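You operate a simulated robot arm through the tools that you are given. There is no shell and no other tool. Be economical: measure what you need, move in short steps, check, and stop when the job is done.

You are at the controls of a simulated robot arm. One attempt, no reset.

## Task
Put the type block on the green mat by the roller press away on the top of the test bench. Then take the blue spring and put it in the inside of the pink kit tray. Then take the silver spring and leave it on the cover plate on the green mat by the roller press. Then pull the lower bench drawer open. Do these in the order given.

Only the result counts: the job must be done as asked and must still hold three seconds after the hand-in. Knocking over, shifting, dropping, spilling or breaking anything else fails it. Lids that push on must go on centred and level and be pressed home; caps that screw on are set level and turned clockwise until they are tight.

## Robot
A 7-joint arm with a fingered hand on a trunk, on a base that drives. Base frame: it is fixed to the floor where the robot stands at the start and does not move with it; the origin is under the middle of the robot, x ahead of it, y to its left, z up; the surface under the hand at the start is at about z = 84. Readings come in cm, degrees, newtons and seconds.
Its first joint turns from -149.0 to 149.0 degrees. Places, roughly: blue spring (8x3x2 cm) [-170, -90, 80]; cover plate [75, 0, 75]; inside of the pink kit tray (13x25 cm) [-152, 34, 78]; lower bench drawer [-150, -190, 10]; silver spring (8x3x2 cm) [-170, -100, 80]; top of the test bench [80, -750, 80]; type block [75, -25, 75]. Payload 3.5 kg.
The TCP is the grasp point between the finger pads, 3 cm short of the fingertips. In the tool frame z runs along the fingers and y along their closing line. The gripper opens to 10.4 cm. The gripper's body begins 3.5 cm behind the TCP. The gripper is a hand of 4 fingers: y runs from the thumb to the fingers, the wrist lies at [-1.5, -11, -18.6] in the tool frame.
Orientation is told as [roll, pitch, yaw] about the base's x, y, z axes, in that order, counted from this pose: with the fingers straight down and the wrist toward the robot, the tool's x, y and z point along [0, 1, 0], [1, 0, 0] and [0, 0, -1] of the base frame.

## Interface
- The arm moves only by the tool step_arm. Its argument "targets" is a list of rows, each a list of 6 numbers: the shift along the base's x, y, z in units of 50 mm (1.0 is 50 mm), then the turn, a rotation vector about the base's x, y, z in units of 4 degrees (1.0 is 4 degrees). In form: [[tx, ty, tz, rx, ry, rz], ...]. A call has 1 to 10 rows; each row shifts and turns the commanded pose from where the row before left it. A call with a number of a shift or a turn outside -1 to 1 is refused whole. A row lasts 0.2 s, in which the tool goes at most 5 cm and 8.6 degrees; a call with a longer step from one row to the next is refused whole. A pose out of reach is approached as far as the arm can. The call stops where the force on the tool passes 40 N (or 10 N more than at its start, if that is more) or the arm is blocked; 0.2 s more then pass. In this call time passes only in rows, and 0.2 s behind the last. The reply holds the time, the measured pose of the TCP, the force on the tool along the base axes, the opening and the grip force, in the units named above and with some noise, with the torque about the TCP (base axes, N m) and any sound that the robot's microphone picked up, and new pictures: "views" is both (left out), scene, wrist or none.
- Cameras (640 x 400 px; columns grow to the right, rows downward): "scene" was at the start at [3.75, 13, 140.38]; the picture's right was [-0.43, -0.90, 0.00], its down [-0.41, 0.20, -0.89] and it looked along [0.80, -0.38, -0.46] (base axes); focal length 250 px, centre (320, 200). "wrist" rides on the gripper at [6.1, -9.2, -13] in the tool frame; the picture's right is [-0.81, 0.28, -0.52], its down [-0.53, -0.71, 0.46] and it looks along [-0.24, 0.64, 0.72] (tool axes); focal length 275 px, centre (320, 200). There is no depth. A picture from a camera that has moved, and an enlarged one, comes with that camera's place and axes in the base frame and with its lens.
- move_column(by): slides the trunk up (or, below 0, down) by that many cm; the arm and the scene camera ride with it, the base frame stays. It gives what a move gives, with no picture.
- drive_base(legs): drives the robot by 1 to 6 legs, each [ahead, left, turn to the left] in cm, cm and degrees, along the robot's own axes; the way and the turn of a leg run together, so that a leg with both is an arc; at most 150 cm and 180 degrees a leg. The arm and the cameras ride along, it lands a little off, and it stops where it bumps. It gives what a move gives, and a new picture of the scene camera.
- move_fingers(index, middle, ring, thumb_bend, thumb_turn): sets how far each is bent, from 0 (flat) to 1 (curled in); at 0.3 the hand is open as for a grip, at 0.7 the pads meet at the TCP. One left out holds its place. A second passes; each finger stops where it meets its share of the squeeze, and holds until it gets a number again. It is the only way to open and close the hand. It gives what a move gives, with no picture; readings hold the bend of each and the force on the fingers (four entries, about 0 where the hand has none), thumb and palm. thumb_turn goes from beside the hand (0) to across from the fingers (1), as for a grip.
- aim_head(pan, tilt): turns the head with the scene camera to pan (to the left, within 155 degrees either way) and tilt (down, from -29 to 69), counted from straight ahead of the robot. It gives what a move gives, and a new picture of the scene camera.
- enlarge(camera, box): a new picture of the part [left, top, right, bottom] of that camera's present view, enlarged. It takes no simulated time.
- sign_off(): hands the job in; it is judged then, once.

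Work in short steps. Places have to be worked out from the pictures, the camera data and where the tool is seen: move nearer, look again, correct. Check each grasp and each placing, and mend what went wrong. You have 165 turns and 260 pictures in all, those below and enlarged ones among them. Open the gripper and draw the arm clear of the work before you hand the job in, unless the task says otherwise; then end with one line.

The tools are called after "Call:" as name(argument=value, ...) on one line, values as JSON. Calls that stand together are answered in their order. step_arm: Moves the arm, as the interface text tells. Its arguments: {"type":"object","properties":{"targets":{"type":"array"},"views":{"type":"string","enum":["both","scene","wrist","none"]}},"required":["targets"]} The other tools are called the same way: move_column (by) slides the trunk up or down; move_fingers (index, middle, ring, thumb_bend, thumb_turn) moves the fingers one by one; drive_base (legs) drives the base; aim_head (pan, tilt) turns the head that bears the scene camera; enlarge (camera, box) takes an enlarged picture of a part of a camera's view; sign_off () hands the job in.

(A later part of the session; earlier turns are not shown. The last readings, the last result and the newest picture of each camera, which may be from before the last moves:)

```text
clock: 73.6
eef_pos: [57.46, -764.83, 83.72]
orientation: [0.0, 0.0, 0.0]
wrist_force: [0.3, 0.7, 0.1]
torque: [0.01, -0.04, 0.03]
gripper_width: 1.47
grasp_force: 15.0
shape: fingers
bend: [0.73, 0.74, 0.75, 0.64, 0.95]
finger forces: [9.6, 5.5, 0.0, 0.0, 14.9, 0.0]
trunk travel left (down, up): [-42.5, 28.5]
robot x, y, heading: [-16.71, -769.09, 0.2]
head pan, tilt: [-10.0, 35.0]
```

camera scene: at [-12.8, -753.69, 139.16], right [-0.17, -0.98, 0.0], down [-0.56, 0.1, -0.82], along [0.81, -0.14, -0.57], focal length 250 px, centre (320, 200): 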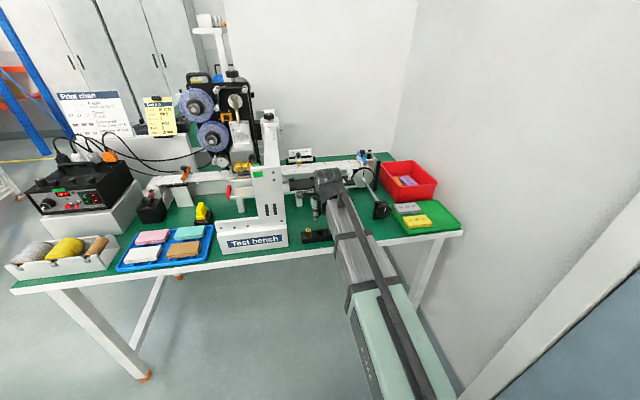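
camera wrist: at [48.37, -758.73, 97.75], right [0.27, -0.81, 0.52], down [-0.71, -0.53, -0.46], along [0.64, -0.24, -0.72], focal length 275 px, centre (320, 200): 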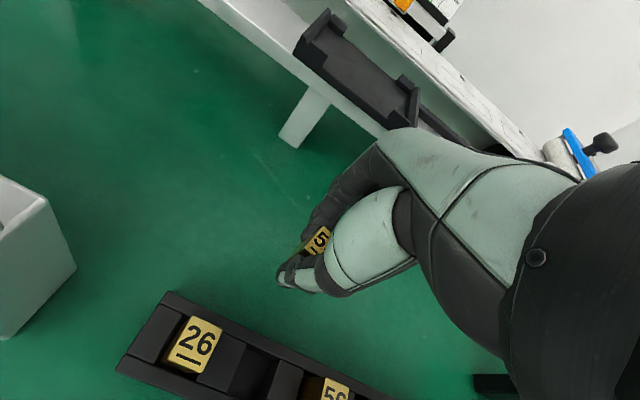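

Call:
step_arm(targets=[[0, 0, -0.04, 0, 0, 0], [0, 0, -0.04, 0, 0, 0]], views="none")

```text
clock: 74.2
eef_pos: [57.61, -764.88, 83.32]
orientation: [0.0, 0.0, 0.0]
wrist_force: [0.2, 0.6, -1.0]
torque: [-0.02, 0.02, 0.01]
gripper_width: 1.45
grasp_force: 14.9
shape: fingers
bend: [0.73, 0.74, 0.75, 0.64, 0.95]
finger forces: [9.6, 5.5, 0.0, 0.0, 14.9, 0.1]
trunk travel left (down, up): [-42.5, 28.5]
robot x, y, heading: [-16.89, -768.9, -0.1]
head pan, tilt: [-10.0, 35.0]
```

No contact at z 83.3, so the top is a little lower than I estimated. I keep going in 2 mm steps.

Call:
step_arm(targets=[[0, 0, -0.04, 0, 0, 0], [0, 0, -0.04, 0, 0, 0], [0, 0, -0.02, 0, 0, 0]], views="none")

Call:
step_arm(targets=[[0, 0, -0.04, 0, 0, 0]], views="wrist")

```text
clock: 75.0
eef_pos: [57.59, -764.96, 82.88]
orientation: [0.1, 0.0, 0.0]
wrist_force: [0.0, -0.2, -1.4]
torque: [0.0, 0.0, -0.02]
gripper_width: 1.47
grasp_force: 15.0
shape: fingers
bend: [0.73, 0.74, 0.75, 0.64, 0.95]
finger forces: [9.7, 5.3, 0.1, 0.0, 14.9, 0.0]
trunk travel left (down, up): [-42.5, 28.5]
robot x, y, heading: [-17.28, -769.35, 0.3]
head pan, tilt: [-10.0, 35.0]
```

```text
clock: 75.4
eef_pos: [57.62, -764.92, 82.72]
orientation: [0.1, 0.0, 0.0]
wrist_force: [0.1, -0.1, -0.7]
torque: [-0.01, -0.02, 0.0]
gripper_width: 1.46
grasp_force: 15.4
shape: fingers
bend: [0.73, 0.74, 0.75, 0.64, 0.95]
finger forces: [9.6, 5.5, 0.0, 0.0, 15.0, 0.0]
trunk travel left (down, up): [-42.5, 28.5]
robot x, y, heading: [-16.93, -768.85, -0.0]
head pan, tilt: [-10.0, 35.0]
camera wrist: at [48.39, -758.75, 95.72], right [0.28, -0.81, 0.52], down [-0.71, -0.53, -0.46], along [0.64, -0.24, -0.72], focal length 275 px, centre (320, 200)
```

wrist: 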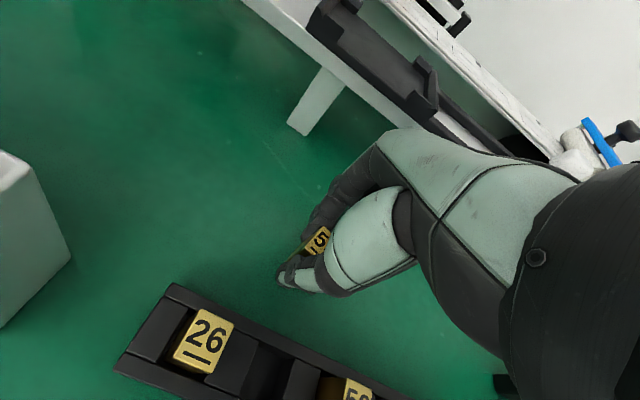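

Still no contact. Re-triangulating the leg foot hints at a table nearer z 78, so I keep lowering gently.

Call:
step_arm(targets=[[-0.06, 0, -0.04, 0, 0, 0], [-0.06, 0, -0.04, 0, 0, 0], [0, 0, -0.04, 0, 0, 0]], views="none")

Call:
step_arm(targets=[[0, 0, -0.04, 0, 0, 0], [0, 0, -0.04, 0, 0, 0]], views="none")

Call:
step_arm(targets=[[0, 0, -0.04, 0, 0, 0], [0, 0, -0.04, 0, 0, 0]], views="wrist")

```text
clock: 76.2
eef_pos: [56.92, -764.86, 81.99]
orientation: [0.1, 0.0, 0.0]
wrist_force: [-0.1, -0.1, -1.8]
torque: [0.03, -0.01, 0.0]
gripper_width: 1.47
grasp_force: 15.0
shape: fingers
bend: [0.73, 0.74, 0.75, 0.64, 0.95]
finger forces: [9.5, 5.4, 0.1, 0.0, 14.8, 0.0]
trunk travel left (down, up): [-42.5, 28.5]
robot x, y, heading: [-17.07, -768.9, -0.1]
head pan, tilt: [-10.0, 35.0]
```

```text
clock: 76.8
eef_pos: [57.05, -764.89, 81.53]
orientation: [0.0, 0.0, 0.0]
wrist_force: [0.6, 0.6, -1.0]
torque: [0.0, -0.03, -0.03]
gripper_width: 1.47
grasp_force: 14.7
shape: fingers
bend: [0.73, 0.74, 0.75, 0.64, 0.95]
finger forces: [9.6, 5.4, 0.1, 0.1, 15.0, 0.0]
trunk travel left (down, up): [-42.5, 28.5]
robot x, y, heading: [-16.91, -769.2, 0.1]
head pan, tilt: [-10.0, 35.0]
```

```text
clock: 77.4
eef_pos: [56.97, -764.92, 81.28]
orientation: [0.0, -0.1, 0.0]
wrist_force: [1.8, -0.7, 5.1]
torque: [0.04, 0.07, 0.01]
gripper_width: 1.45
grasp_force: 17.0
shape: fingers
bend: [0.73, 0.74, 0.75, 0.64, 0.95]
finger forces: [10.6, 5.8, 0.1, 0.1, 16.6, 0.0]
trunk travel left (down, up): [-42.5, 28.5]
robot x, y, heading: [-16.98, -768.86, -0.0]
head pan, tilt: [-10.0, 35.0]
camera wrist: at [47.76, -758.72, 94.36], right [0.27, -0.81, 0.52], down [-0.71, -0.53, -0.46], along [0.65, -0.24, -0.72], focal length 275 px, centre (320, 200)
```

wrist: 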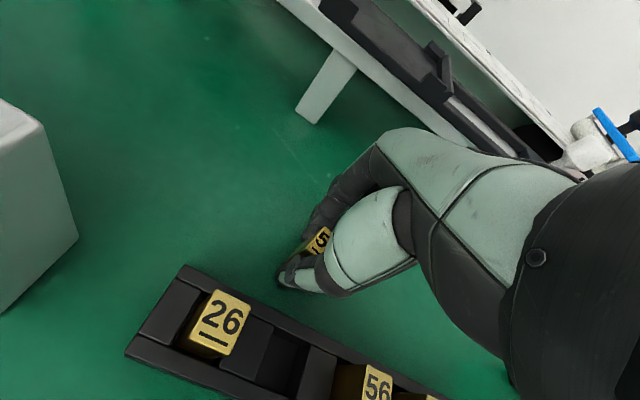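

Contact with about 6 N at z 81.3, so the block is standing on the bench. I open the hand a bit.

Call:
move_fingers(index=0.6, middle=0.6, ring=0.6, thumb_bend=0.5)

Call:
enlarge(camera="wrist", box=[230, 190, 390, 290])

```text
clock: 78.4
eef_pos: [56.97, -764.79, 81.29]
orientation: [0.0, 0.0, 0.1]
wrist_force: [0.0, 1.7, 14.6]
torque: [0.18, -0.29, 0.03]
gripper_width: 3.69
grasp_force: 7.5
shape: fingers
bend: [0.61, 0.61, 0.6, 0.5, 0.97]
finger forces: [11.8, 2.9, 0.0, 0.0, 0.0, 0.0]
trunk travel left (down, up): [-42.5, 28.5]
robot x, y, heading: [-17.26, -769.25, 0.0]
head pan, tilt: [-10.0, 35.0]
```

```text
4.00 times, centred on (310, 240) of wrist
camera zoom: at [47.69, -758.68, 94.39], right [0.27, -0.81, 0.52], down [-0.71, -0.53, -0.46], along [0.65, -0.24, -0.72], focal length 1101 px, centre (360, 40)
```

zoom: 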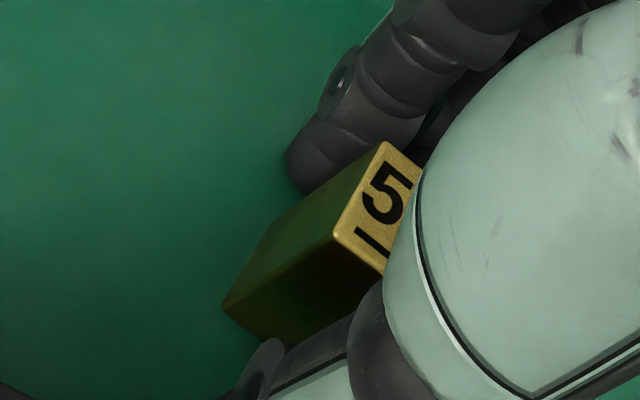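

The straightening fingertips now press on the top (14 N). I lift a few millimetres and look again.

Call:
step_arm(targets=[[0, 0, 0.06, 0, 0, 0], [0, 0, 0.06, 0, 0, 0]], views="none")

Call:
move_fingers(thumb_bend=0.35)

Call:
enlarge(camera="wrist", box=[230, 190, 390, 290])

```text
clock: 79.0
eef_pos: [56.95, -764.89, 81.73]
orientation: [0.0, 0.1, 0.0]
wrist_force: [-0.1, 0.5, 0.0]
torque: [0.04, 0.02, 0.0]
gripper_width: 3.87
grasp_force: 0.2
shape: fingers
bend: [0.6, 0.6, 0.6, 0.5, 0.97]
finger forces: [0.0, 0.0, 0.0, 0.1, 0.1, 0.0]
trunk travel left (down, up): [-42.5, 28.5]
robot x, y, heading: [-17.05, -769.34, 0.2]
head pan, tilt: [-10.0, 35.0]
```

```text
clock: 80.0
eef_pos: [57.01, -764.92, 81.76]
orientation: [0.0, 0.1, 0.0]
wrist_force: [9.5, -0.2, -1.6]
torque: [-0.01, -0.26, -0.1]
gripper_width: 4.36
grasp_force: 5.0
shape: fingers
bend: [0.6, 0.6, 0.6, 0.44, 0.98]
finger forces: [0.0, 0.1, 0.1, 0.1, 9.3, 0.0]
trunk travel left (down, up): [-42.5, 28.5]
robot x, y, heading: [-16.91, -769.15, -0.0]
head pan, tilt: [-10.0, 35.0]
```

```text
4.00 times, centred on (310, 240) of wrist
camera zoom: at [47.86, -758.72, 94.85], right [0.28, -0.81, 0.52], down [-0.71, -0.53, -0.45], along [0.64, -0.24, -0.72], focal length 1101 px, centre (360, 40)
```

zoom: 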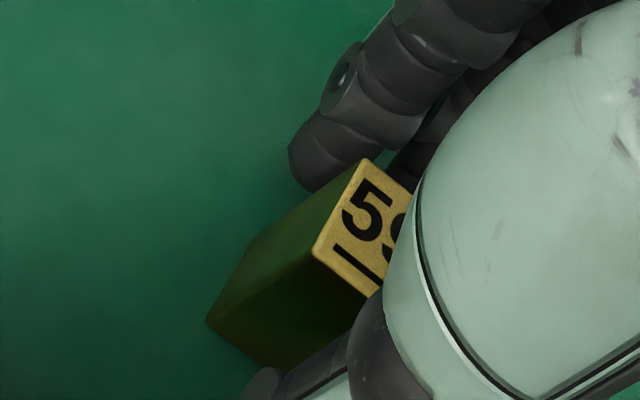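

The block stands freely, but the opening thumb touched the holder behind it. I bend the thumb back to 0.5 at once.

Call:
move_fingers(thumb_bend=0.5)

Call:
enlarge(camera="wrist", box=[0, 0, 640, 400])

```text
clock: 81.0
eef_pos: [56.88, -764.92, 81.77]
orientation: [0.1, 0.0, 0.0]
wrist_force: [0.1, -0.6, -0.6]
torque: [0.02, -0.04, -0.01]
gripper_width: 3.89
grasp_force: 0.0
shape: fingers
bend: [0.6, 0.6, 0.6, 0.5, 0.98]
finger forces: [0.0, 0.1, 0.0, 0.0, 0.0, 0.1]
trunk travel left (down, up): [-42.5, 28.5]
robot x, y, heading: [-16.98, -769.25, 0.3]
head pan, tilt: [-10.0, 35.0]
```

```text
1.00 times, centred on (320, 200) of wrist (not enlarged: the box is as wide or as high as the picture)
camera zoom: at [47.78, -758.72, 94.89], right [0.27, -0.81, 0.52], down [-0.71, -0.53, -0.46], along [0.64, -0.24, -0.72], focal length 275 px, centre (320, 200)
```

zoom: 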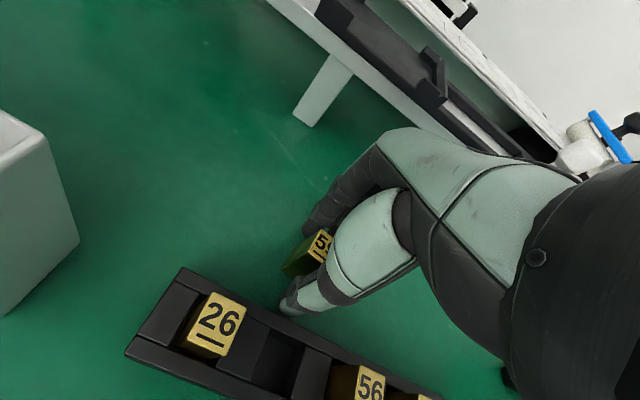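

The holder shows no shift and the block stands clear between thumb and fingers. I raise the hand straight up.

Call:
step_arm(targets=[[0, 0, 0.2, 0, 0, 0], [0, 0, 0.4, 0, 0, 0], [0, 0, 0.6, 0, 0, 0], [0, 0, 0.8, 0, 0, 0], [0, 0, 0.9, 0, 0, 0]])

```text
clock: 82.2
eef_pos: [57.04, -764.79, 96.4]
orientation: [0.0, 0.0, 0.0]
wrist_force: [-0.1, 0.0, -0.6]
torque: [-0.02, -0.03, 0.01]
gripper_width: 3.88
grasp_force: 0.1
shape: fingers
bend: [0.6, 0.6, 0.6, 0.5, 0.98]
finger forces: [0.0, 0.0, 0.0, 0.0, 0.0, 0.1]
trunk travel left (down, up): [-42.5, 28.5]
robot x, y, heading: [-17.21, -769.1, -0.1]
head pan, tilt: [-10.0, 35.0]
camera scene: at [-12.81, -753.69, 139.16], right [-0.17, -0.98, 0.0], down [-0.56, 0.1, -0.82], along [0.81, -0.14, -0.57], focal length 250 px, centre (320, 200)
camera wrist: at [47.83, -758.61, 109.49], right [0.27, -0.81, 0.52], down [-0.71, -0.53, -0.46], along [0.64, -0.24, -0.72], focal length 275 px, centre (320, 200)
```

scene: 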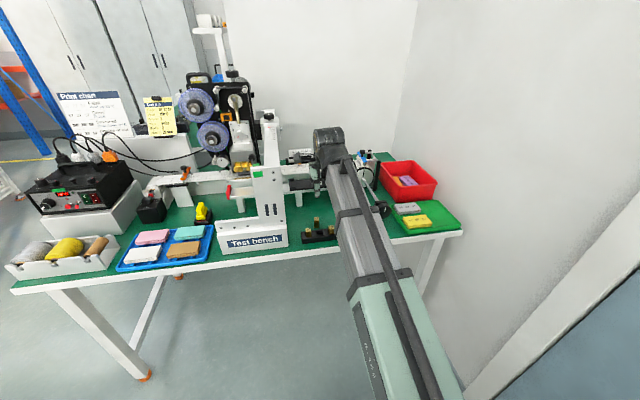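
wrist: 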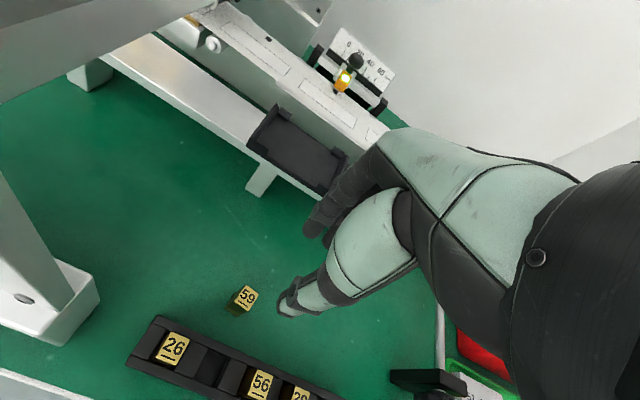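

The type block stands upright on the test bench. I draw the arm back and drive back along the aisle towards the springs.

Call:
step_arm(targets=[[-0.7, 0, 0.6, 0, 0, 0], [-0.8, 0, 0.5, 0, 0, 0], [-0.8, 0, 0.5, 0, 0, 0], [-0.8, 0, 0.5, 0, 0, 0], [-0.8, 0, 0.5, 0, 0, 0]], views="wrist")

Call:
drive_base(legs=[[-20, 0, 0], [0, 150, 0], [0, 150, 0], [0, 150, 0], [0, 150, 0]])

Call:
aim_head(pan=150, tilt=30)

```text
clock: 83.4
eef_pos: [37.39, -764.82, 109.23]
orientation: [0.1, 0.0, 0.0]
wrist_force: [-0.1, 0.6, 0.6]
torque: [0.02, -0.01, 0.01]
gripper_width: 3.92
grasp_force: 0.1
shape: fingers
bend: [0.6, 0.6, 0.6, 0.5, 0.98]
finger forces: [0.0, 0.0, 0.0, 0.0, 0.0, 0.1]
trunk travel left (down, up): [-42.5, 28.5]
robot x, y, heading: [-17.0, -768.81, -0.1]
head pan, tilt: [-10.0, 35.0]
camera wrist: at [28.12, -758.74, 122.43], right [0.28, -0.81, 0.52], down [-0.71, -0.53, -0.46], along [0.64, -0.24, -0.72], focal length 275 px, centre (320, 200)
```

wrist: 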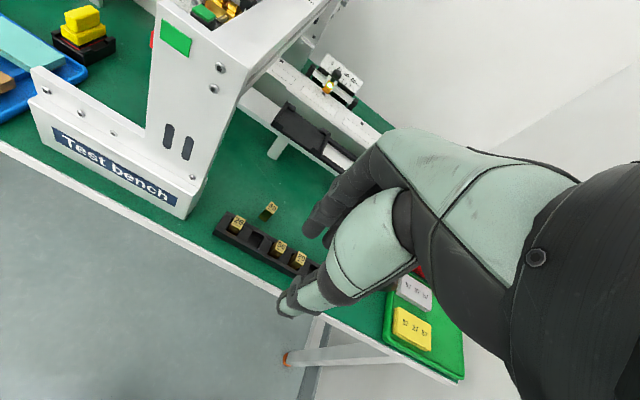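

```text
clock: 113.1
eef_pos: [28.94, -164.92, 109.23]
orientation: [0.0, 0.0, -1.0]
wrist_force: [0.5, 0.1, 0.0]
torque: [0.02, -0.01, -0.01]
gripper_width: 3.91
grasp_force: 0.2
shape: fingers
bend: [0.6, 0.6, 0.6, 0.5, 0.98]
finger forces: [0.0, 0.0, 0.0, 0.0, 0.0, 0.0]
trunk travel left (down, up): [-42.5, 28.5]
robot x, y, heading: [-25.45, -168.15, -1.0]
head pan, tilt: [-10.0, 35.0]
camera scene: at [-21.08, -152.77, 139.16], right [-0.19, -0.98, 0.0], down [-0.56, 0.11, -0.82], along [0.8, -0.16, -0.57], focal length 250 px, centre (320, 200)
```

scene: 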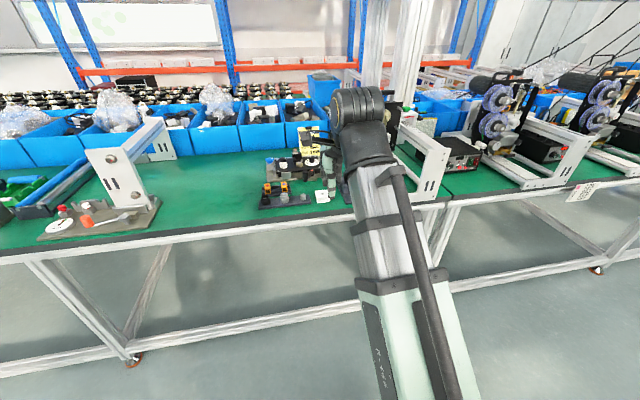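

```text
clock: 115.6
eef_pos: [28.97, -164.78, 109.32]
orientation: [0.0, 0.0, -1.0]
wrist_force: [-0.9, -0.3, -1.3]
torque: [0.01, 0.04, -0.01]
gripper_width: 3.88
grasp_force: 0.2
shape: fingers
bend: [0.6, 0.6, 0.6, 0.5, 0.98]
finger forces: [0.0, 0.0, 0.0, 0.0, 0.1, 0.1]
trunk travel left (down, up): [-42.5, 28.5]
robot x, y, heading: [-25.58, -168.23, -1.0]
head pan, tilt: [150.0, 30.0]
camera scene: at [-37.47, -146.42, 139.94], right [0.52, 0.86, 0.0], down [0.43, -0.26, -0.87], along [-0.74, 0.45, -0.5], focal length 250 px, centre (320, 200)
```

scene: 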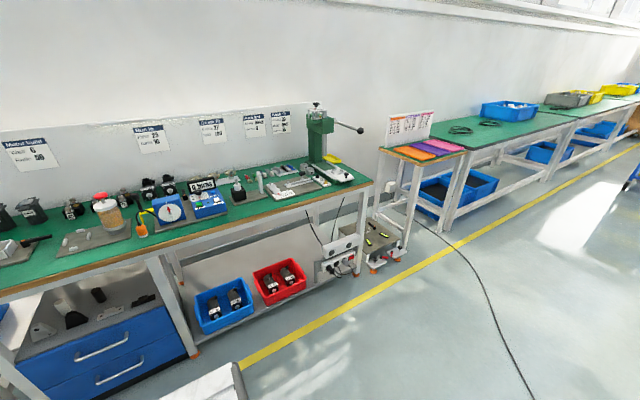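

The bench with the springs has its front edge at about x -134. I back to mid-aisle and turn round to face it.

Call:
drive_base(legs=[[-20, 0, 0], [0, 0, 90], [0, 0, 91], [0, -70, 0]])

Call:
aim_head(pan=0, tilt=35)

```text
clock: 128.3
eef_pos: [-98.7, -101.16, 109.3]
orientation: [0.0, 0.0, 179.0]
wrist_force: [-0.9, 0.1, -1.0]
torque: [-0.02, -0.01, -0.01]
gripper_width: 3.89
grasp_force: 0.1
shape: fingers
bend: [0.6, 0.6, 0.6, 0.5, 0.98]
finger forces: [0.0, 0.0, 0.0, 0.1, 0.0, 0.1]
trunk travel left (down, up): [-42.5, 28.5]
robot x, y, heading: [-44.26, -97.6, 179.1]
head pan, tilt: [150.0, 30.0]
camera scene: at [-32.32, -119.6, 139.94], right [-0.51, -0.86, 0.0], down [-0.43, 0.26, -0.87], along [0.74, -0.45, -0.5], focal length 250 px, centre (320, 200)
```

scene: 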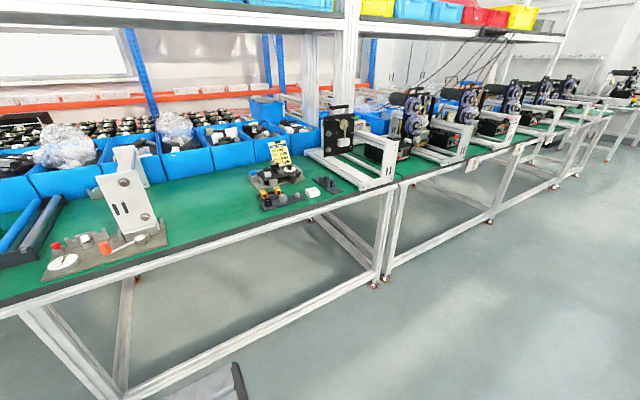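

```text
clock: 130.6
eef_pos: [-98.67, -101.16, 109.33]
orientation: [0.0, 0.0, 179.0]
wrist_force: [0.4, -0.9, -0.8]
torque: [-0.01, 0.01, 0.0]
gripper_width: 3.9
grasp_force: 0.0
shape: fingers
bend: [0.6, 0.6, 0.6, 0.5, 0.98]
finger forces: [0.1, 0.1, 0.1, 0.1, 0.0, 0.0]
trunk travel left (down, up): [-42.5, 28.5]
robot x, y, heading: [-44.21, -97.69, 179.1]
head pan, tilt: [0.0, 35.0]
camera scene: at [-48.88, -114.79, 139.16], right [0.02, 1.0, 0.0], down [0.57, -0.01, -0.82], along [-0.82, 0.01, -0.57], focal length 250 px, centre (320, 200)
```

scene: 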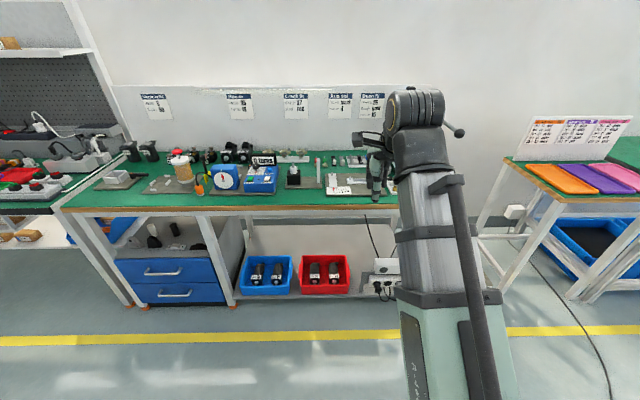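

I face the spring bench. I enlarge around the expected spring place.

Call:
enlarge(camera="scene", box=[200, 140, 400, 220])

Call:
enlarge(camera="wrist", box=[0, 0, 640, 400])

```text
3.20 times, centred on (300, 180) of scene
camera zoom: at [-48.88, -114.79, 139.16], right [0.02, 1.0, 0.0], down [0.57, -0.01, -0.82], along [-0.82, 0.01, -0.57], focal length 799 px, centre (384, 264)
```

zoom: 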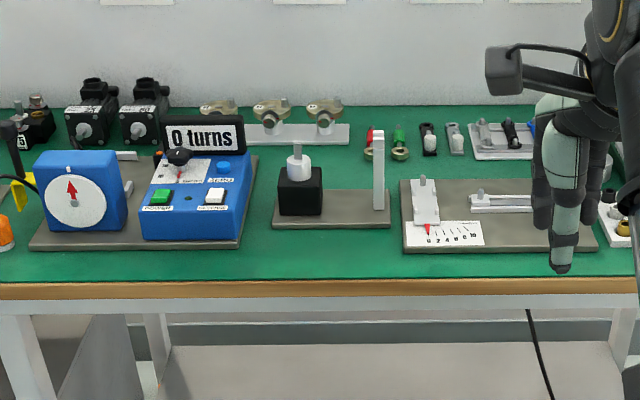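

```text
1.00 times, centred on (320, 200) of wrist (not enlarged: the box is as wide or as high as the picture)
camera zoom: at [-89.64, -107.42, 122.41], right [-0.26, 0.81, 0.52], down [0.72, 0.52, -0.46], along [-0.64, 0.25, -0.72], focal length 275 px, centre (320, 200)
```

zoom: 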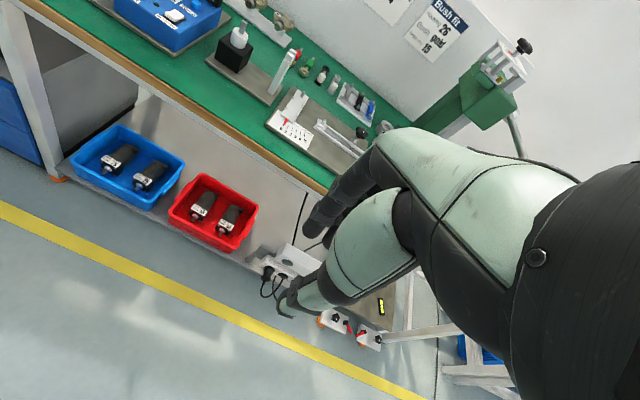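

A small white tray holds three springs: silver at about y -96, black in the middle and blue at about y -88, near x -174. I drive 42 cm closer.

Call:
drive_base(legs=[[42, 0, 0.9]])

Call:
enlarge(camera="wrist", box=[0, 0, 640, 400])

```text
clock: 133.2
eef_pos: [-140.77, -101.6, 109.36]
orientation: [0.0, 0.0, 179.9]
wrist_force: [0.6, -0.5, -0.8]
torque: [-0.04, 0.03, 0.01]
gripper_width: 3.9
grasp_force: 0.1
shape: fingers
bend: [0.6, 0.6, 0.6, 0.5, 0.98]
finger forces: [0.0, 0.0, 0.0, 0.0, 0.0, 0.1]
trunk travel left (down, up): [-42.5, 28.5]
robot x, y, heading: [-86.2, -97.78, 180.1]
head pan, tilt: [0.0, 35.0]
camera scene: at [-90.75, -114.48, 139.16], right [0.0, 1.0, 0.0], down [0.57, 0.0, -0.82], along [-0.82, 0.0, -0.57], focal length 250 px, centre (320, 200)
```

scene: 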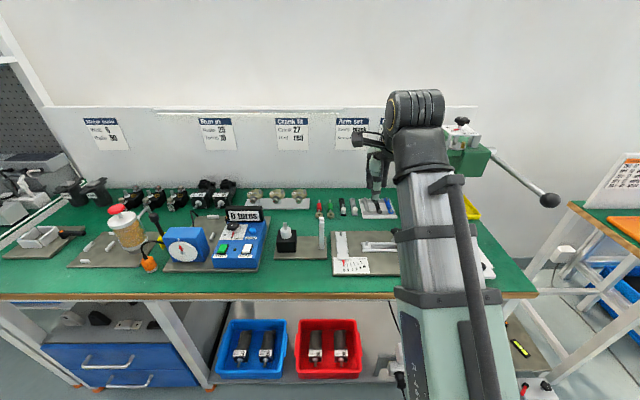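

```text
1.00 times, centred on (320, 200) of wrist (not enlarged: the box is as wide or as high as the picture)
camera zoom: at [-131.63, -107.74, 122.41], right [-0.27, 0.81, 0.52], down [0.71, 0.53, -0.46], along [-0.64, 0.24, -0.72], focal length 275 px, centre (320, 200)
```

zoom: 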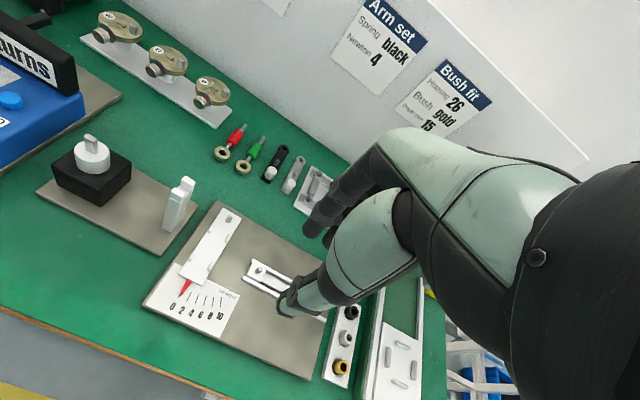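

I enlarge the spring tray in the scene view.

Call:
enlarge(camera="scene", box=[300, 180, 420, 255])

Call:
step_arm(targets=[[0, -0.9, 0.2, 0, 0, 0], [0, -0.9, 0.2, 0, 0, 0], [0, -0.9, 0.2, 0, 0, 0]], views="both")

```text
5.33 times, centred on (360, 218) of scene
camera zoom: at [-90.75, -114.48, 139.16], right [0.0, 1.0, 0.0], down [0.57, 0.0, -0.82], along [-0.82, 0.0, -0.57], focal length 1332 px, centre (107, 107)
```

zoom: 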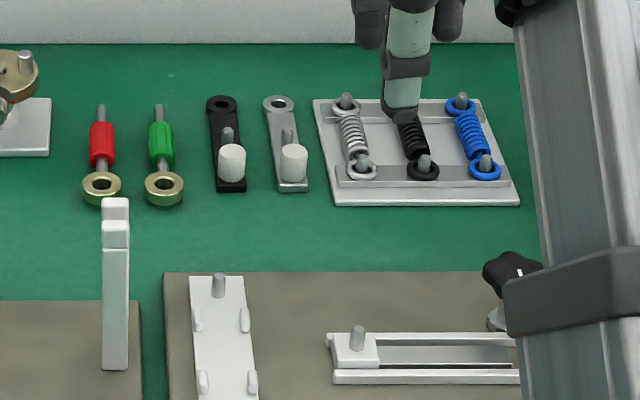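

```text
clock: 134.0
eef_pos: [-140.74, -115.18, 112.41]
orientation: [-0.1, 0.0, 179.9]
wrist_force: [-0.3, 0.5, 0.6]
torque: [0.01, -0.01, 0.0]
gripper_width: 3.89
grasp_force: 0.1
shape: fingers
bend: [0.6, 0.6, 0.6, 0.5, 0.98]
finger forces: [0.1, 0.1, 0.1, 0.0, 0.0, 0.0]
trunk travel left (down, up): [-42.5, 28.5]
robot x, y, heading: [-86.52, -97.09, 179.9]
head pan, tilt: [0.0, 35.0]
camera scene: at [-90.77, -114.47, 139.16], right [0.0, 1.0, 0.0], down [0.57, 0.0, -0.82], along [-0.82, 0.0, -0.57], focal length 250 px, centre (320, 200)
camera wrist: at [-131.58, -121.25, 125.44], right [-0.27, 0.81, 0.52], down [0.71, 0.53, -0.46], along [-0.64, 0.24, -0.72], focal length 275 px, centre (320, 200)
```

scene: 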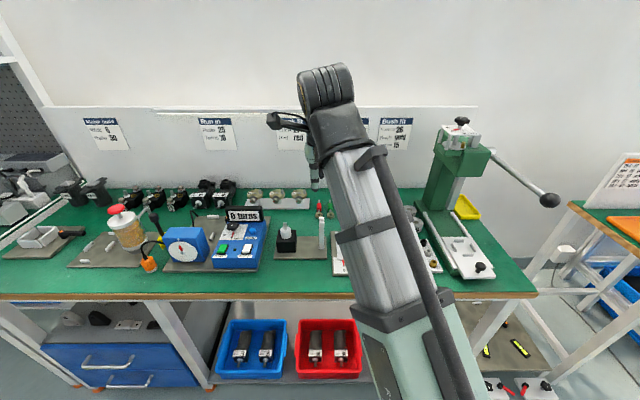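
wrist: 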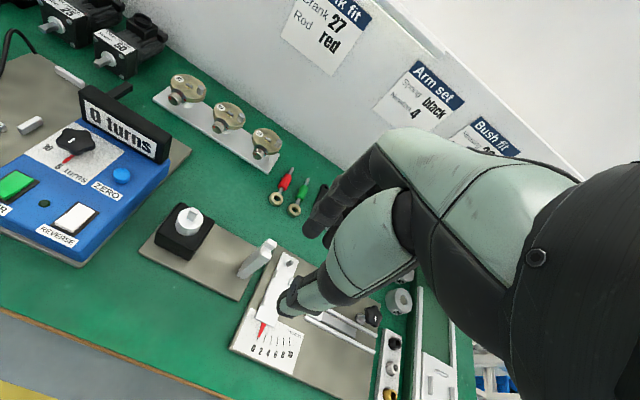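

The springs lie along x with their rings on pegs: blue centre about [-172,-86.8], black y -91, silver y -95.8. I turn the hand to yaw 90 (thumb on the black side), opening along y, while moving over the blue spring at a safe height.

Call:
step_arm(targets=[[-0.2, 0.22, 0, 0, 0, -1], [-0.2, 0.22, 0, 0, 0, -1], [-0.2, 0.22, 0, 0, 0, -1], [-0.2, 0.22, 0, 0, 0, -1], [-0.2, 0.22, 0, 0, 0, -1], [-0.2, 0.22, 0, 0, 0, -1], [-0.2, 0.22, 0, 0, 0, -1], [-0.2, 0.22, 0, 0, 0, -1], [-0.2, 0.22, 0, 0, 0, -1], [-0.2, 0.22, 0, 0, 0, -1]], views="none")

Call:
step_arm(targets=[[-0.2, 0.25, 0, 0, 0, -1], [-0.2, 0.25, 0, 0, 0, -1], [-0.2, 0.25, 0, 0, 0, -1], [-0.2, 0.25, 0, 0, 0, -1], [-0.2, 0.25, 0, 0, 0, -1], [-0.2, 0.25, 0, 0, 0, -1], [-0.2, 0.25, 0, 0, 0, -1], [-0.2, 0.25, 0, 0, 0, -1], [-0.2, 0.25, 0, 0, 0, -1], [-0.2, 0.25, 0, 0, 0, -1]], views="both")

```text
clock: 136.2
eef_pos: [-150.87, -104.1, 112.27]
orientation: [0.0, 0.0, 139.9]
wrist_force: [-0.3, -0.2, -0.2]
torque: [0.01, 0.03, 0.05]
gripper_width: 3.88
grasp_force: 0.0
shape: fingers
bend: [0.6, 0.6, 0.6, 0.5, 0.98]
finger forces: [0.1, 0.0, 0.0, 0.1, 0.1, 0.0]
trunk travel left (down, up): [-42.5, 28.5]
robot x, y, heading: [-86.65, -97.33, 179.9]
head pan, tilt: [0.0, 35.0]
```

```text
clock: 138.4
eef_pos: [-160.87, -91.63, 112.32]
orientation: [0.0, 0.0, 100.0]
wrist_force: [0.9, -0.7, 0.6]
torque: [0.04, 0.02, 0.06]
gripper_width: 3.87
grasp_force: 0.0
shape: fingers
bend: [0.6, 0.6, 0.6, 0.5, 0.98]
finger forces: [0.0, 0.0, 0.0, 0.1, 0.0, 0.0]
trunk travel left (down, up): [-42.5, 28.5]
robot x, y, heading: [-86.53, -97.5, 180.1]
head pan, tilt: [0.0, 35.0]
camera scene: at [-90.77, -114.48, 139.16], right [0.0, 1.0, 0.0], down [0.57, 0.0, -0.82], along [-0.82, 0.0, -0.57], focal length 250 px, centre (320, 200)
camera wrist: at [-165.28, -101.72, 125.43], right [0.75, 0.41, 0.52], down [0.65, -0.61, -0.46], along [0.13, 0.68, -0.72], focal length 275 px, centre (320, 200)
```

scene: 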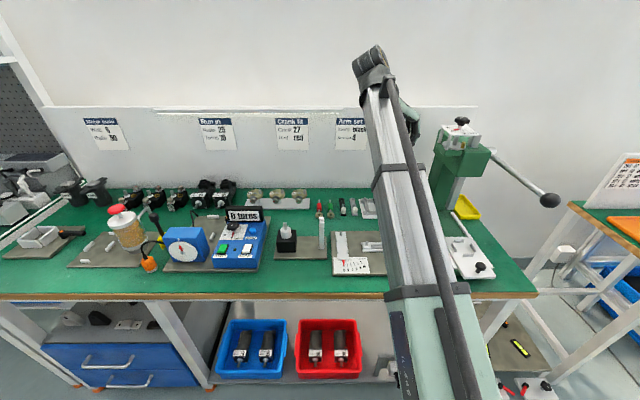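
wrist: 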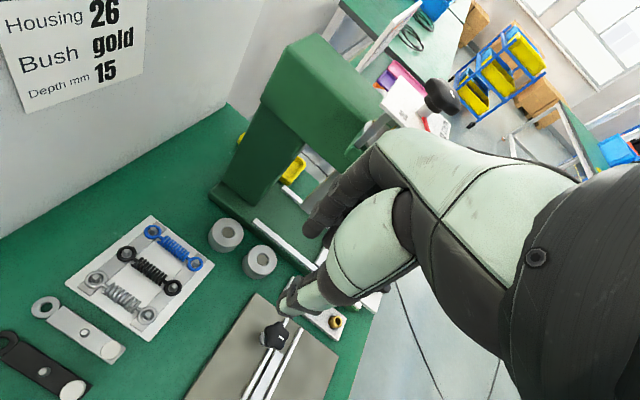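

I now see the springs well. Blue is centred at [-171.9,-86.85,80.3] along x, and grey cylinders at y≈-80 leave room for the fingers. I finish the turn and come down to z 95 above it.

Call:
step_arm(targets=[[-0.7, 0.3, 0, 0, 0, -0.83], [-0.7, 0.3, -0.1, 0, 0, -0.83], [-0.7, 0.3, -0.5, 0, 0, -0.83], [-0.12, 0.06, -0.9, 0, 0, 0], [0, 0, -0.9, 0, 0, 0], [0, 0, -0.9, 0, 0, 0]])

```text
clock: 139.8
eef_pos: [-171.85, -86.61, 95.99]
orientation: [0.1, 0.0, 89.8]
wrist_force: [0.5, 0.1, 0.2]
torque: [0.0, 0.02, -0.03]
gripper_width: 3.87
grasp_force: 0.0
shape: fingers
bend: [0.6, 0.6, 0.6, 0.5, 0.98]
finger forces: [0.1, 0.0, 0.0, 0.0, 0.0, 0.0]
trunk travel left (down, up): [-42.5, 28.5]
robot x, y, heading: [-85.97, -97.53, 179.8]
head pan, tilt: [0.0, 35.0]
camera scene: at [-90.76, -114.48, 139.17], right [0.0, 1.0, 0.0], down [0.57, 0.0, -0.82], along [-0.82, 0.0, -0.57], focal length 250 px, centre (320, 200)
camera wrist: at [-178.05, -95.84, 108.96], right [0.81, 0.27, 0.52], down [0.53, -0.71, -0.46], along [0.24, 0.64, -0.72], focal length 275 px, centre (320, 200)
```

scene: 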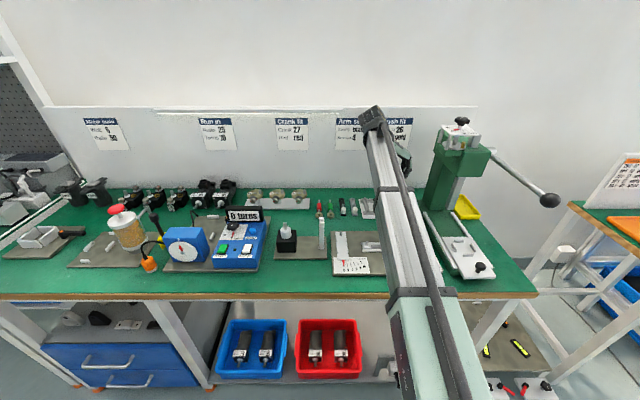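
wrist: 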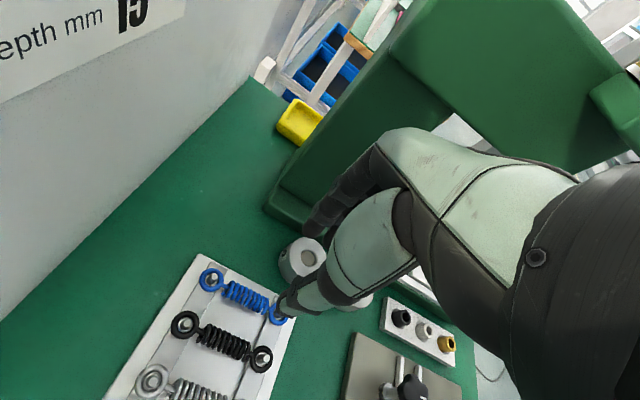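

Alignment is within 3 mm. I set a symmetric 4 cm opening and go down to about z 86.

Call:
move_fingers(index=0.55, middle=0.55, ring=0.55, thumb_bend=0.55)

Call:
step_arm(targets=[[-0.08, -0.06, -0.6, 0, 0, 0], [0, 0, -0.6, 0, 0, 0], [0, 0, -0.6, 0, 0, 0]], views="wrist")

Call:
enlarge(camera="wrist", box=[220, 180, 420, 305])

```text
clock: 140.8
eef_pos: [-171.94, -86.78, 95.88]
orientation: [-0.1, 0.0, 90.0]
wrist_force: [-0.6, -0.1, 0.1]
torque: [-0.03, 0.02, 0.0]
gripper_width: 3.92
grasp_force: 0.1
shape: fingers
bend: [0.55, 0.55, 0.55, 0.55, 0.98]
finger forces: [0.0, 0.0, 0.1, 0.1, 0.0, 0.0]
trunk travel left (down, up): [-42.5, 28.5]
robot x, y, heading: [-86.31, -97.14, 179.8]
head pan, tilt: [0.0, 35.0]
```

```text
clock: 141.6
eef_pos: [-172.33, -87.18, 86.88]
orientation: [0.0, 0.0, 90.0]
wrist_force: [0.5, 0.5, 1.0]
torque: [-0.01, 0.01, 0.0]
gripper_width: 3.9
grasp_force: 0.1
shape: fingers
bend: [0.55, 0.55, 0.55, 0.55, 0.98]
finger forces: [0.1, 0.0, 0.0, 0.0, 0.0, 0.1]
trunk travel left (down, up): [-42.5, 28.5]
robot x, y, heading: [-86.45, -97.2, 180.0]
head pan, tilt: [0.0, 35.0]
camera wrist: at [-178.49, -96.33, 99.97], right [0.81, 0.28, 0.52], down [0.53, -0.71, -0.46], along [0.24, 0.64, -0.72], focal length 275 px, centre (320, 200)
```

wrist: 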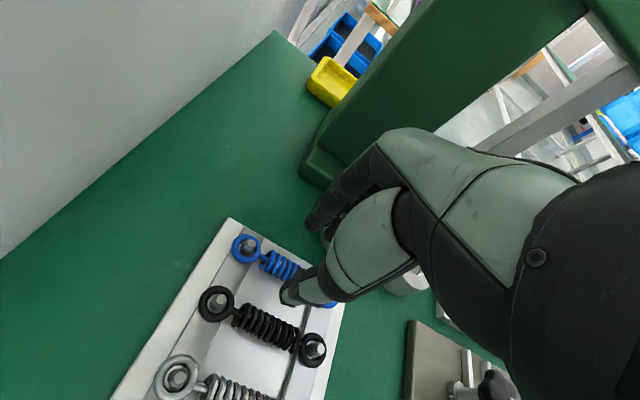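

```text
3.20 times, centred on (320, 242) of wrist
camera zoom: at [-178.49, -96.33, 99.97], right [0.81, 0.28, 0.52], down [0.53, -0.71, -0.46], along [0.24, 0.64, -0.72], focal length 881 px, centre (320, 64)
```

zoom: 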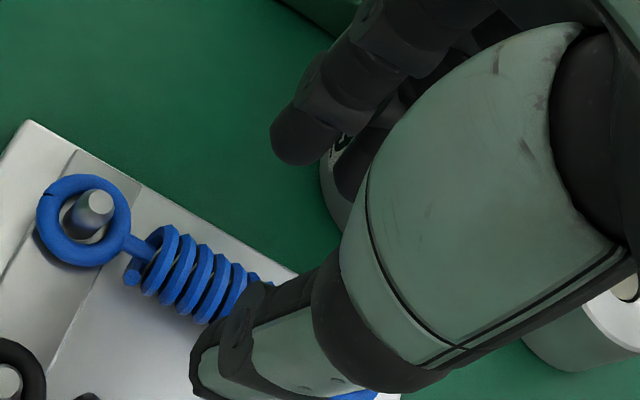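

I close the thumb slightly to 0.6 so it stays clear of the black spring, centre 2 mm in y, and go down to z 84.

Call:
move_fingers(thumb_bend=0.6)

Call:
step_arm(targets=[[0.04, 0.06, -0.2, 0, 0, 0], [0, 0, -0.2, 0, 0, 0], [0, 0, -0.2, 0, 0, 0]], views="none")

Call:
enlarge(camera="wrist", box=[180, 180, 420, 330])

```text
clock: 142.6
eef_pos: [-172.32, -87.18, 86.88]
orientation: [0.1, 0.0, 90.0]
wrist_force: [-0.1, 0.4, 0.1]
torque: [-0.03, 0.02, 0.0]
gripper_width: 3.27
grasp_force: 0.0
shape: fingers
bend: [0.55, 0.55, 0.55, 0.6, 0.98]
finger forces: [0.0, 0.1, 0.0, 0.0, 0.0, 0.0]
trunk travel left (down, up): [-42.5, 28.5]
robot x, y, heading: [-86.09, -97.72, 179.7]
head pan, tilt: [0.0, 35.0]
```

```text
clock: 143.4
eef_pos: [-172.18, -86.67, 83.92]
orientation: [0.0, 0.0, 90.0]
wrist_force: [-0.7, 0.5, 0.0]
torque: [0.02, 0.02, -0.01]
gripper_width: 3.28
grasp_force: 0.0
shape: fingers
bend: [0.55, 0.55, 0.55, 0.6, 0.98]
finger forces: [0.0, 0.0, 0.0, 0.0, 0.1, 0.0]
trunk travel left (down, up): [-42.5, 28.5]
robot x, y, heading: [-86.35, -97.35, 179.8]
head pan, tilt: [0.0, 35.0]
```

```text
2.67 times, centred on (300, 255) of wrist
camera zoom: at [-178.3, -95.97, 96.98], right [0.81, 0.27, 0.52], down [0.53, -0.71, -0.46], along [0.24, 0.64, -0.72], focal length 734 px, centre (373, 53)
```

zoom: 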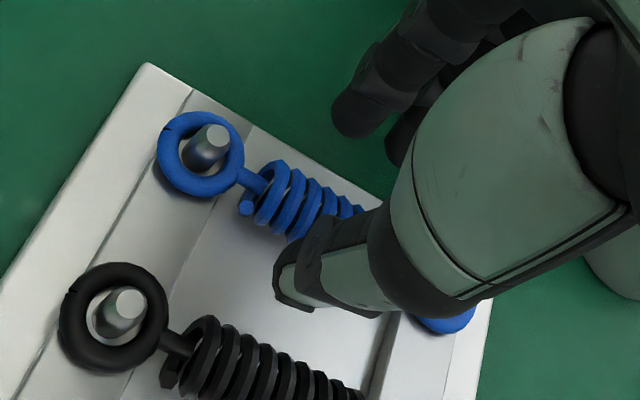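

The thumb goes neatly between blue and black, and the fingers are on the far side. I lower another 1 cm.

Call:
step_arm(targets=[[0, 0, -0.1, 0, 0, 0], [0, 0, -0.06, 0, 0, 0], [0, 0, -0.04, 0, 0, 0]], views="none")

Call:
enlarge(camera="wrist", box=[180, 180, 420, 330])

```text
clock: 144.2
eef_pos: [-172.11, -86.84, 82.85]
orientation: [0.0, 0.1, 90.0]
wrist_force: [-0.1, -0.2, 0.3]
torque: [0.0, -0.02, -0.02]
gripper_width: 3.27
grasp_force: 0.1
shape: fingers
bend: [0.55, 0.55, 0.55, 0.6, 0.98]
finger forces: [0.0, 0.0, 0.0, 0.0, 0.1, 0.1]
trunk travel left (down, up): [-42.5, 28.5]
robot x, y, heading: [-86.47, -97.31, 179.5]
head pan, tilt: [0.0, 35.0]
```

```text
2.67 times, centred on (300, 255) of wrist
camera zoom: at [-178.24, -95.98, 95.98], right [0.81, 0.27, 0.52], down [0.53, -0.71, -0.46], along [0.24, 0.64, -0.72], focal length 734 px, centre (373, 53)
```

zoom: 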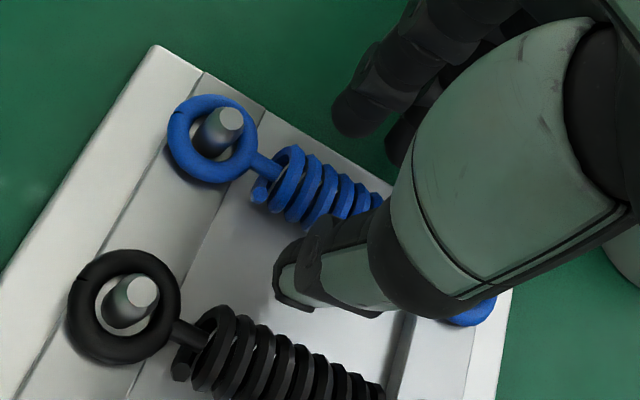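

Still free, so I go 4 mm further and then close slowly.

Call:
step_arm(targets=[[0, 0, -0.04, 0, 0, 0], [0, 0, -0.04, 0, 0, 0]], views="none")

Call:
move_fingers(index=0.68, middle=0.68, ring=0.68, thumb_bend=0.66)

Call:
enlarge(camera="wrist", box=[180, 180, 420, 330])

```text
clock: 144.8
eef_pos: [-172.16, -86.72, 82.55]
orientation: [0.0, 0.0, 90.0]
wrist_force: [0.6, 0.9, 0.7]
torque: [-0.01, 0.0, 0.0]
gripper_width: 3.3
grasp_force: 0.1
shape: fingers
bend: [0.55, 0.55, 0.55, 0.6, 0.98]
finger forces: [0.0, 0.0, 0.0, 0.0, 0.0, 0.0]
trunk travel left (down, up): [-42.5, 28.5]
robot x, y, heading: [-86.36, -97.3, 180.0]
head pan, tilt: [0.0, 35.0]
```

```text
clock: 145.8
eef_pos: [-172.04, -86.72, 82.47]
orientation: [0.0, 0.0, 90.0]
wrist_force: [0.1, 4.6, 0.9]
torque: [0.11, -0.01, 0.13]
gripper_width: 1.34
grasp_force: 3.5
shape: fingers
bend: [0.66, 0.66, 0.66, 0.65, 0.98]
finger forces: [1.6, 1.8, 2.2, 0.0, 1.3, 0.1]
trunk travel left (down, up): [-42.5, 28.5]
robot x, y, heading: [-86.58, -97.34, 179.8]
head pan, tilt: [0.0, 35.0]
```

```text
2.67 times, centred on (300, 255) of wrist
camera zoom: at [-178.24, -95.93, 95.58], right [0.81, 0.27, 0.52], down [0.53, -0.71, -0.46], along [0.24, 0.64, -0.72], focal length 734 px, centre (373, 53)
```

zoom: 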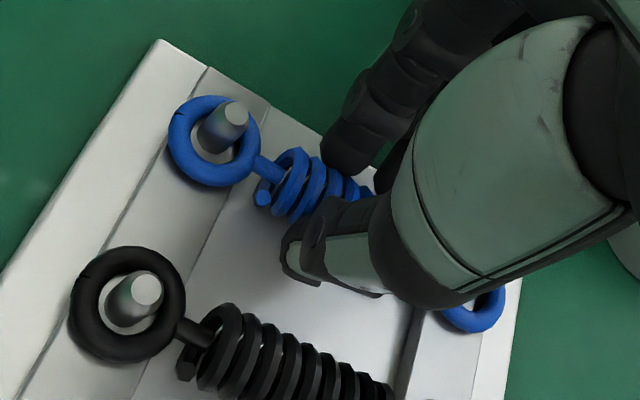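

All three fingers and the thumb touch the spring. I squeeze firmer.

Call:
move_fingers(index=0.76, middle=0.76, ring=0.76, thumb_bend=0.78)

Call:
step_arm(targets=[[0, 0, 0.1, 0, 0, 0], [0, 0, 0.2, 0, 0, 0], [0, 0, 0.3, 0, 0, 0]], views="wrist")

```text
clock: 146.8
eef_pos: [-172.15, -86.74, 82.5]
orientation: [0.0, 0.0, 90.1]
wrist_force: [-0.3, 10.9, 3.9]
torque: [0.31, -0.1, 0.36]
gripper_width: 0.8
grasp_force: 15.2
shape: fingers
bend: [0.74, 0.76, 0.65, 0.68, 0.97]
finger forces: [9.0, 0.0, 11.3, 0.0, 10.2, 0.0]
trunk travel left (down, up): [-42.5, 28.5]
robot x, y, heading: [-86.31, -97.84, 180.0]
head pan, tilt: [0.0, 35.0]
```

```text
clock: 147.6
eef_pos: [-172.13, -86.89, 85.51]
orientation: [0.0, 0.0, 90.0]
wrist_force: [0.0, 0.2, 0.4]
torque: [-0.01, -0.01, 0.02]
gripper_width: 0.0
grasp_force: 0.0
shape: fingers
bend: [0.75, 0.76, 0.73, 0.73, 0.97]
finger forces: [0.0, 0.0, 0.0, 0.0, 0.0, 0.0]
trunk travel left (down, up): [-42.5, 28.5]
robot x, y, heading: [-86.24, -97.21, 179.9]
head pan, tilt: [0.0, 35.0]
camera wrist: at [-178.26, -96.04, 98.55], right [0.81, 0.28, 0.52], down [0.53, -0.71, -0.45], along [0.24, 0.64, -0.72], focal length 275 px, centre (320, 200)
```

wrist: 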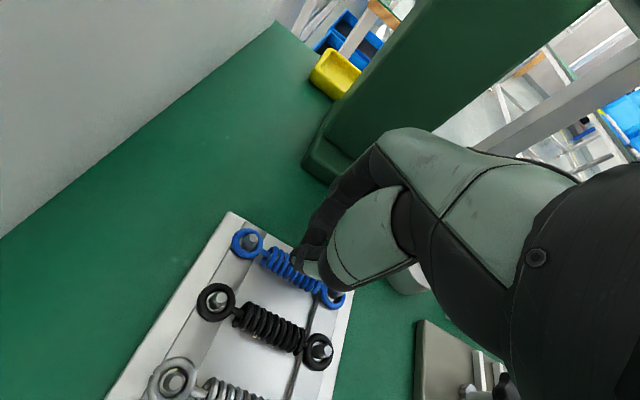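

The grip slipped off and the spring is still on its pegs. The reading showed the hand sitting too far to -y and a bit high, so I reopen, shift 3 mm to +y and go lower until light contact.

Call:
move_fingers(index=0.55, middle=0.55, ring=0.55, thumb_bend=0.6)

Call:
enlarge(camera="wrist", box=[180, 180, 420, 330])

Call:
step_arm(targets=[[0, 0.06, -0.2, 0, 0, 0], [0, 0, -0.2, 0, 0, 0], [0, 0, -0.2, 0, 0, 0], [0, 0, -0.06, 0, 0, 0]], views="none")

```text
clock: 148.6
eef_pos: [-172.06, -86.83, 85.43]
orientation: [0.0, 0.0, 89.9]
wrist_force: [0.8, 0.5, -0.7]
torque: [0.05, 0.0, 0.03]
gripper_width: 3.2
grasp_force: 0.0
shape: fingers
bend: [0.55, 0.55, 0.55, 0.6, 0.97]
finger forces: [0.0, 0.0, 0.0, 0.0, 0.0, 0.0]
trunk travel left (down, up): [-42.5, 28.5]
robot x, y, heading: [-86.4, -97.36, 179.7]
head pan, tilt: [0.0, 35.0]
```

```text
2.67 times, centred on (300, 255) of wrist
camera zoom: at [-178.25, -95.95, 98.54], right [0.81, 0.27, 0.52], down [0.53, -0.71, -0.46], along [0.24, 0.64, -0.72], focal length 734 px, centre (373, 53)
```

zoom: 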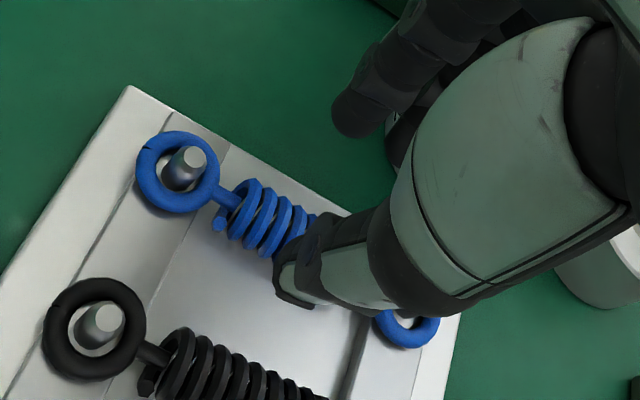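

```text
clock: 149.6
eef_pos: [-172.11, -86.51, 82.12]
orientation: [0.0, 0.1, 89.9]
wrist_force: [-0.9, 0.1, 0.0]
torque: [0.0, -0.02, 0.01]
gripper_width: 3.23
grasp_force: 0.2
shape: fingers
bend: [0.55, 0.55, 0.55, 0.6, 0.97]
finger forces: [0.1, 0.0, 0.1, 0.0, 0.0, 0.0]
trunk travel left (down, up): [-42.5, 28.5]
robot x, y, heading: [-86.64, -97.53, 180.0]
head pan, tilt: [0.0, 35.0]
```

Still no contact at 82.1. I lower 2 mm at a time, another 5 mm.

Call:
step_arm(targets=[[0, 0, -0.05, 0, 0, 0], [0, 0, -0.05, 0, 0, 0]], views="none")

Call:
enlarge(camera="wrist", box=[180, 180, 420, 330])

```text
clock: 150.2
eef_pos: [-172.0, -86.5, 81.82]
orientation: [0.2, -0.2, 90.0]
wrist_force: [-0.1, -0.2, 17.9]
torque: [-0.49, 0.11, -0.01]
gripper_width: 3.22
grasp_force: 9.0
shape: fingers
bend: [0.55, 0.55, 0.55, 0.61, 0.97]
finger forces: [0.0, 0.0, 0.1, 0.1, 17.9, 0.1]
trunk travel left (down, up): [-42.5, 28.5]
robot x, y, heading: [-86.55, -97.12, 179.8]
head pan, tilt: [0.0, 35.0]
```

```text
2.67 times, centred on (300, 255) of wrist
camera zoom: at [-178.14, -95.69, 94.98], right [0.81, 0.27, 0.52], down [0.53, -0.71, -0.46], along [0.24, 0.65, -0.72], focal length 734 px, centre (373, 53)
```

zoom: 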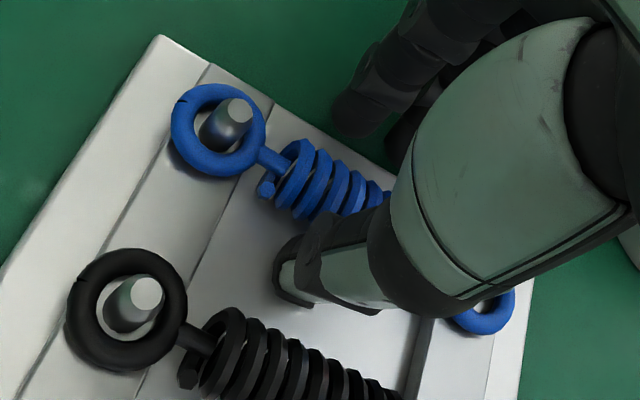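

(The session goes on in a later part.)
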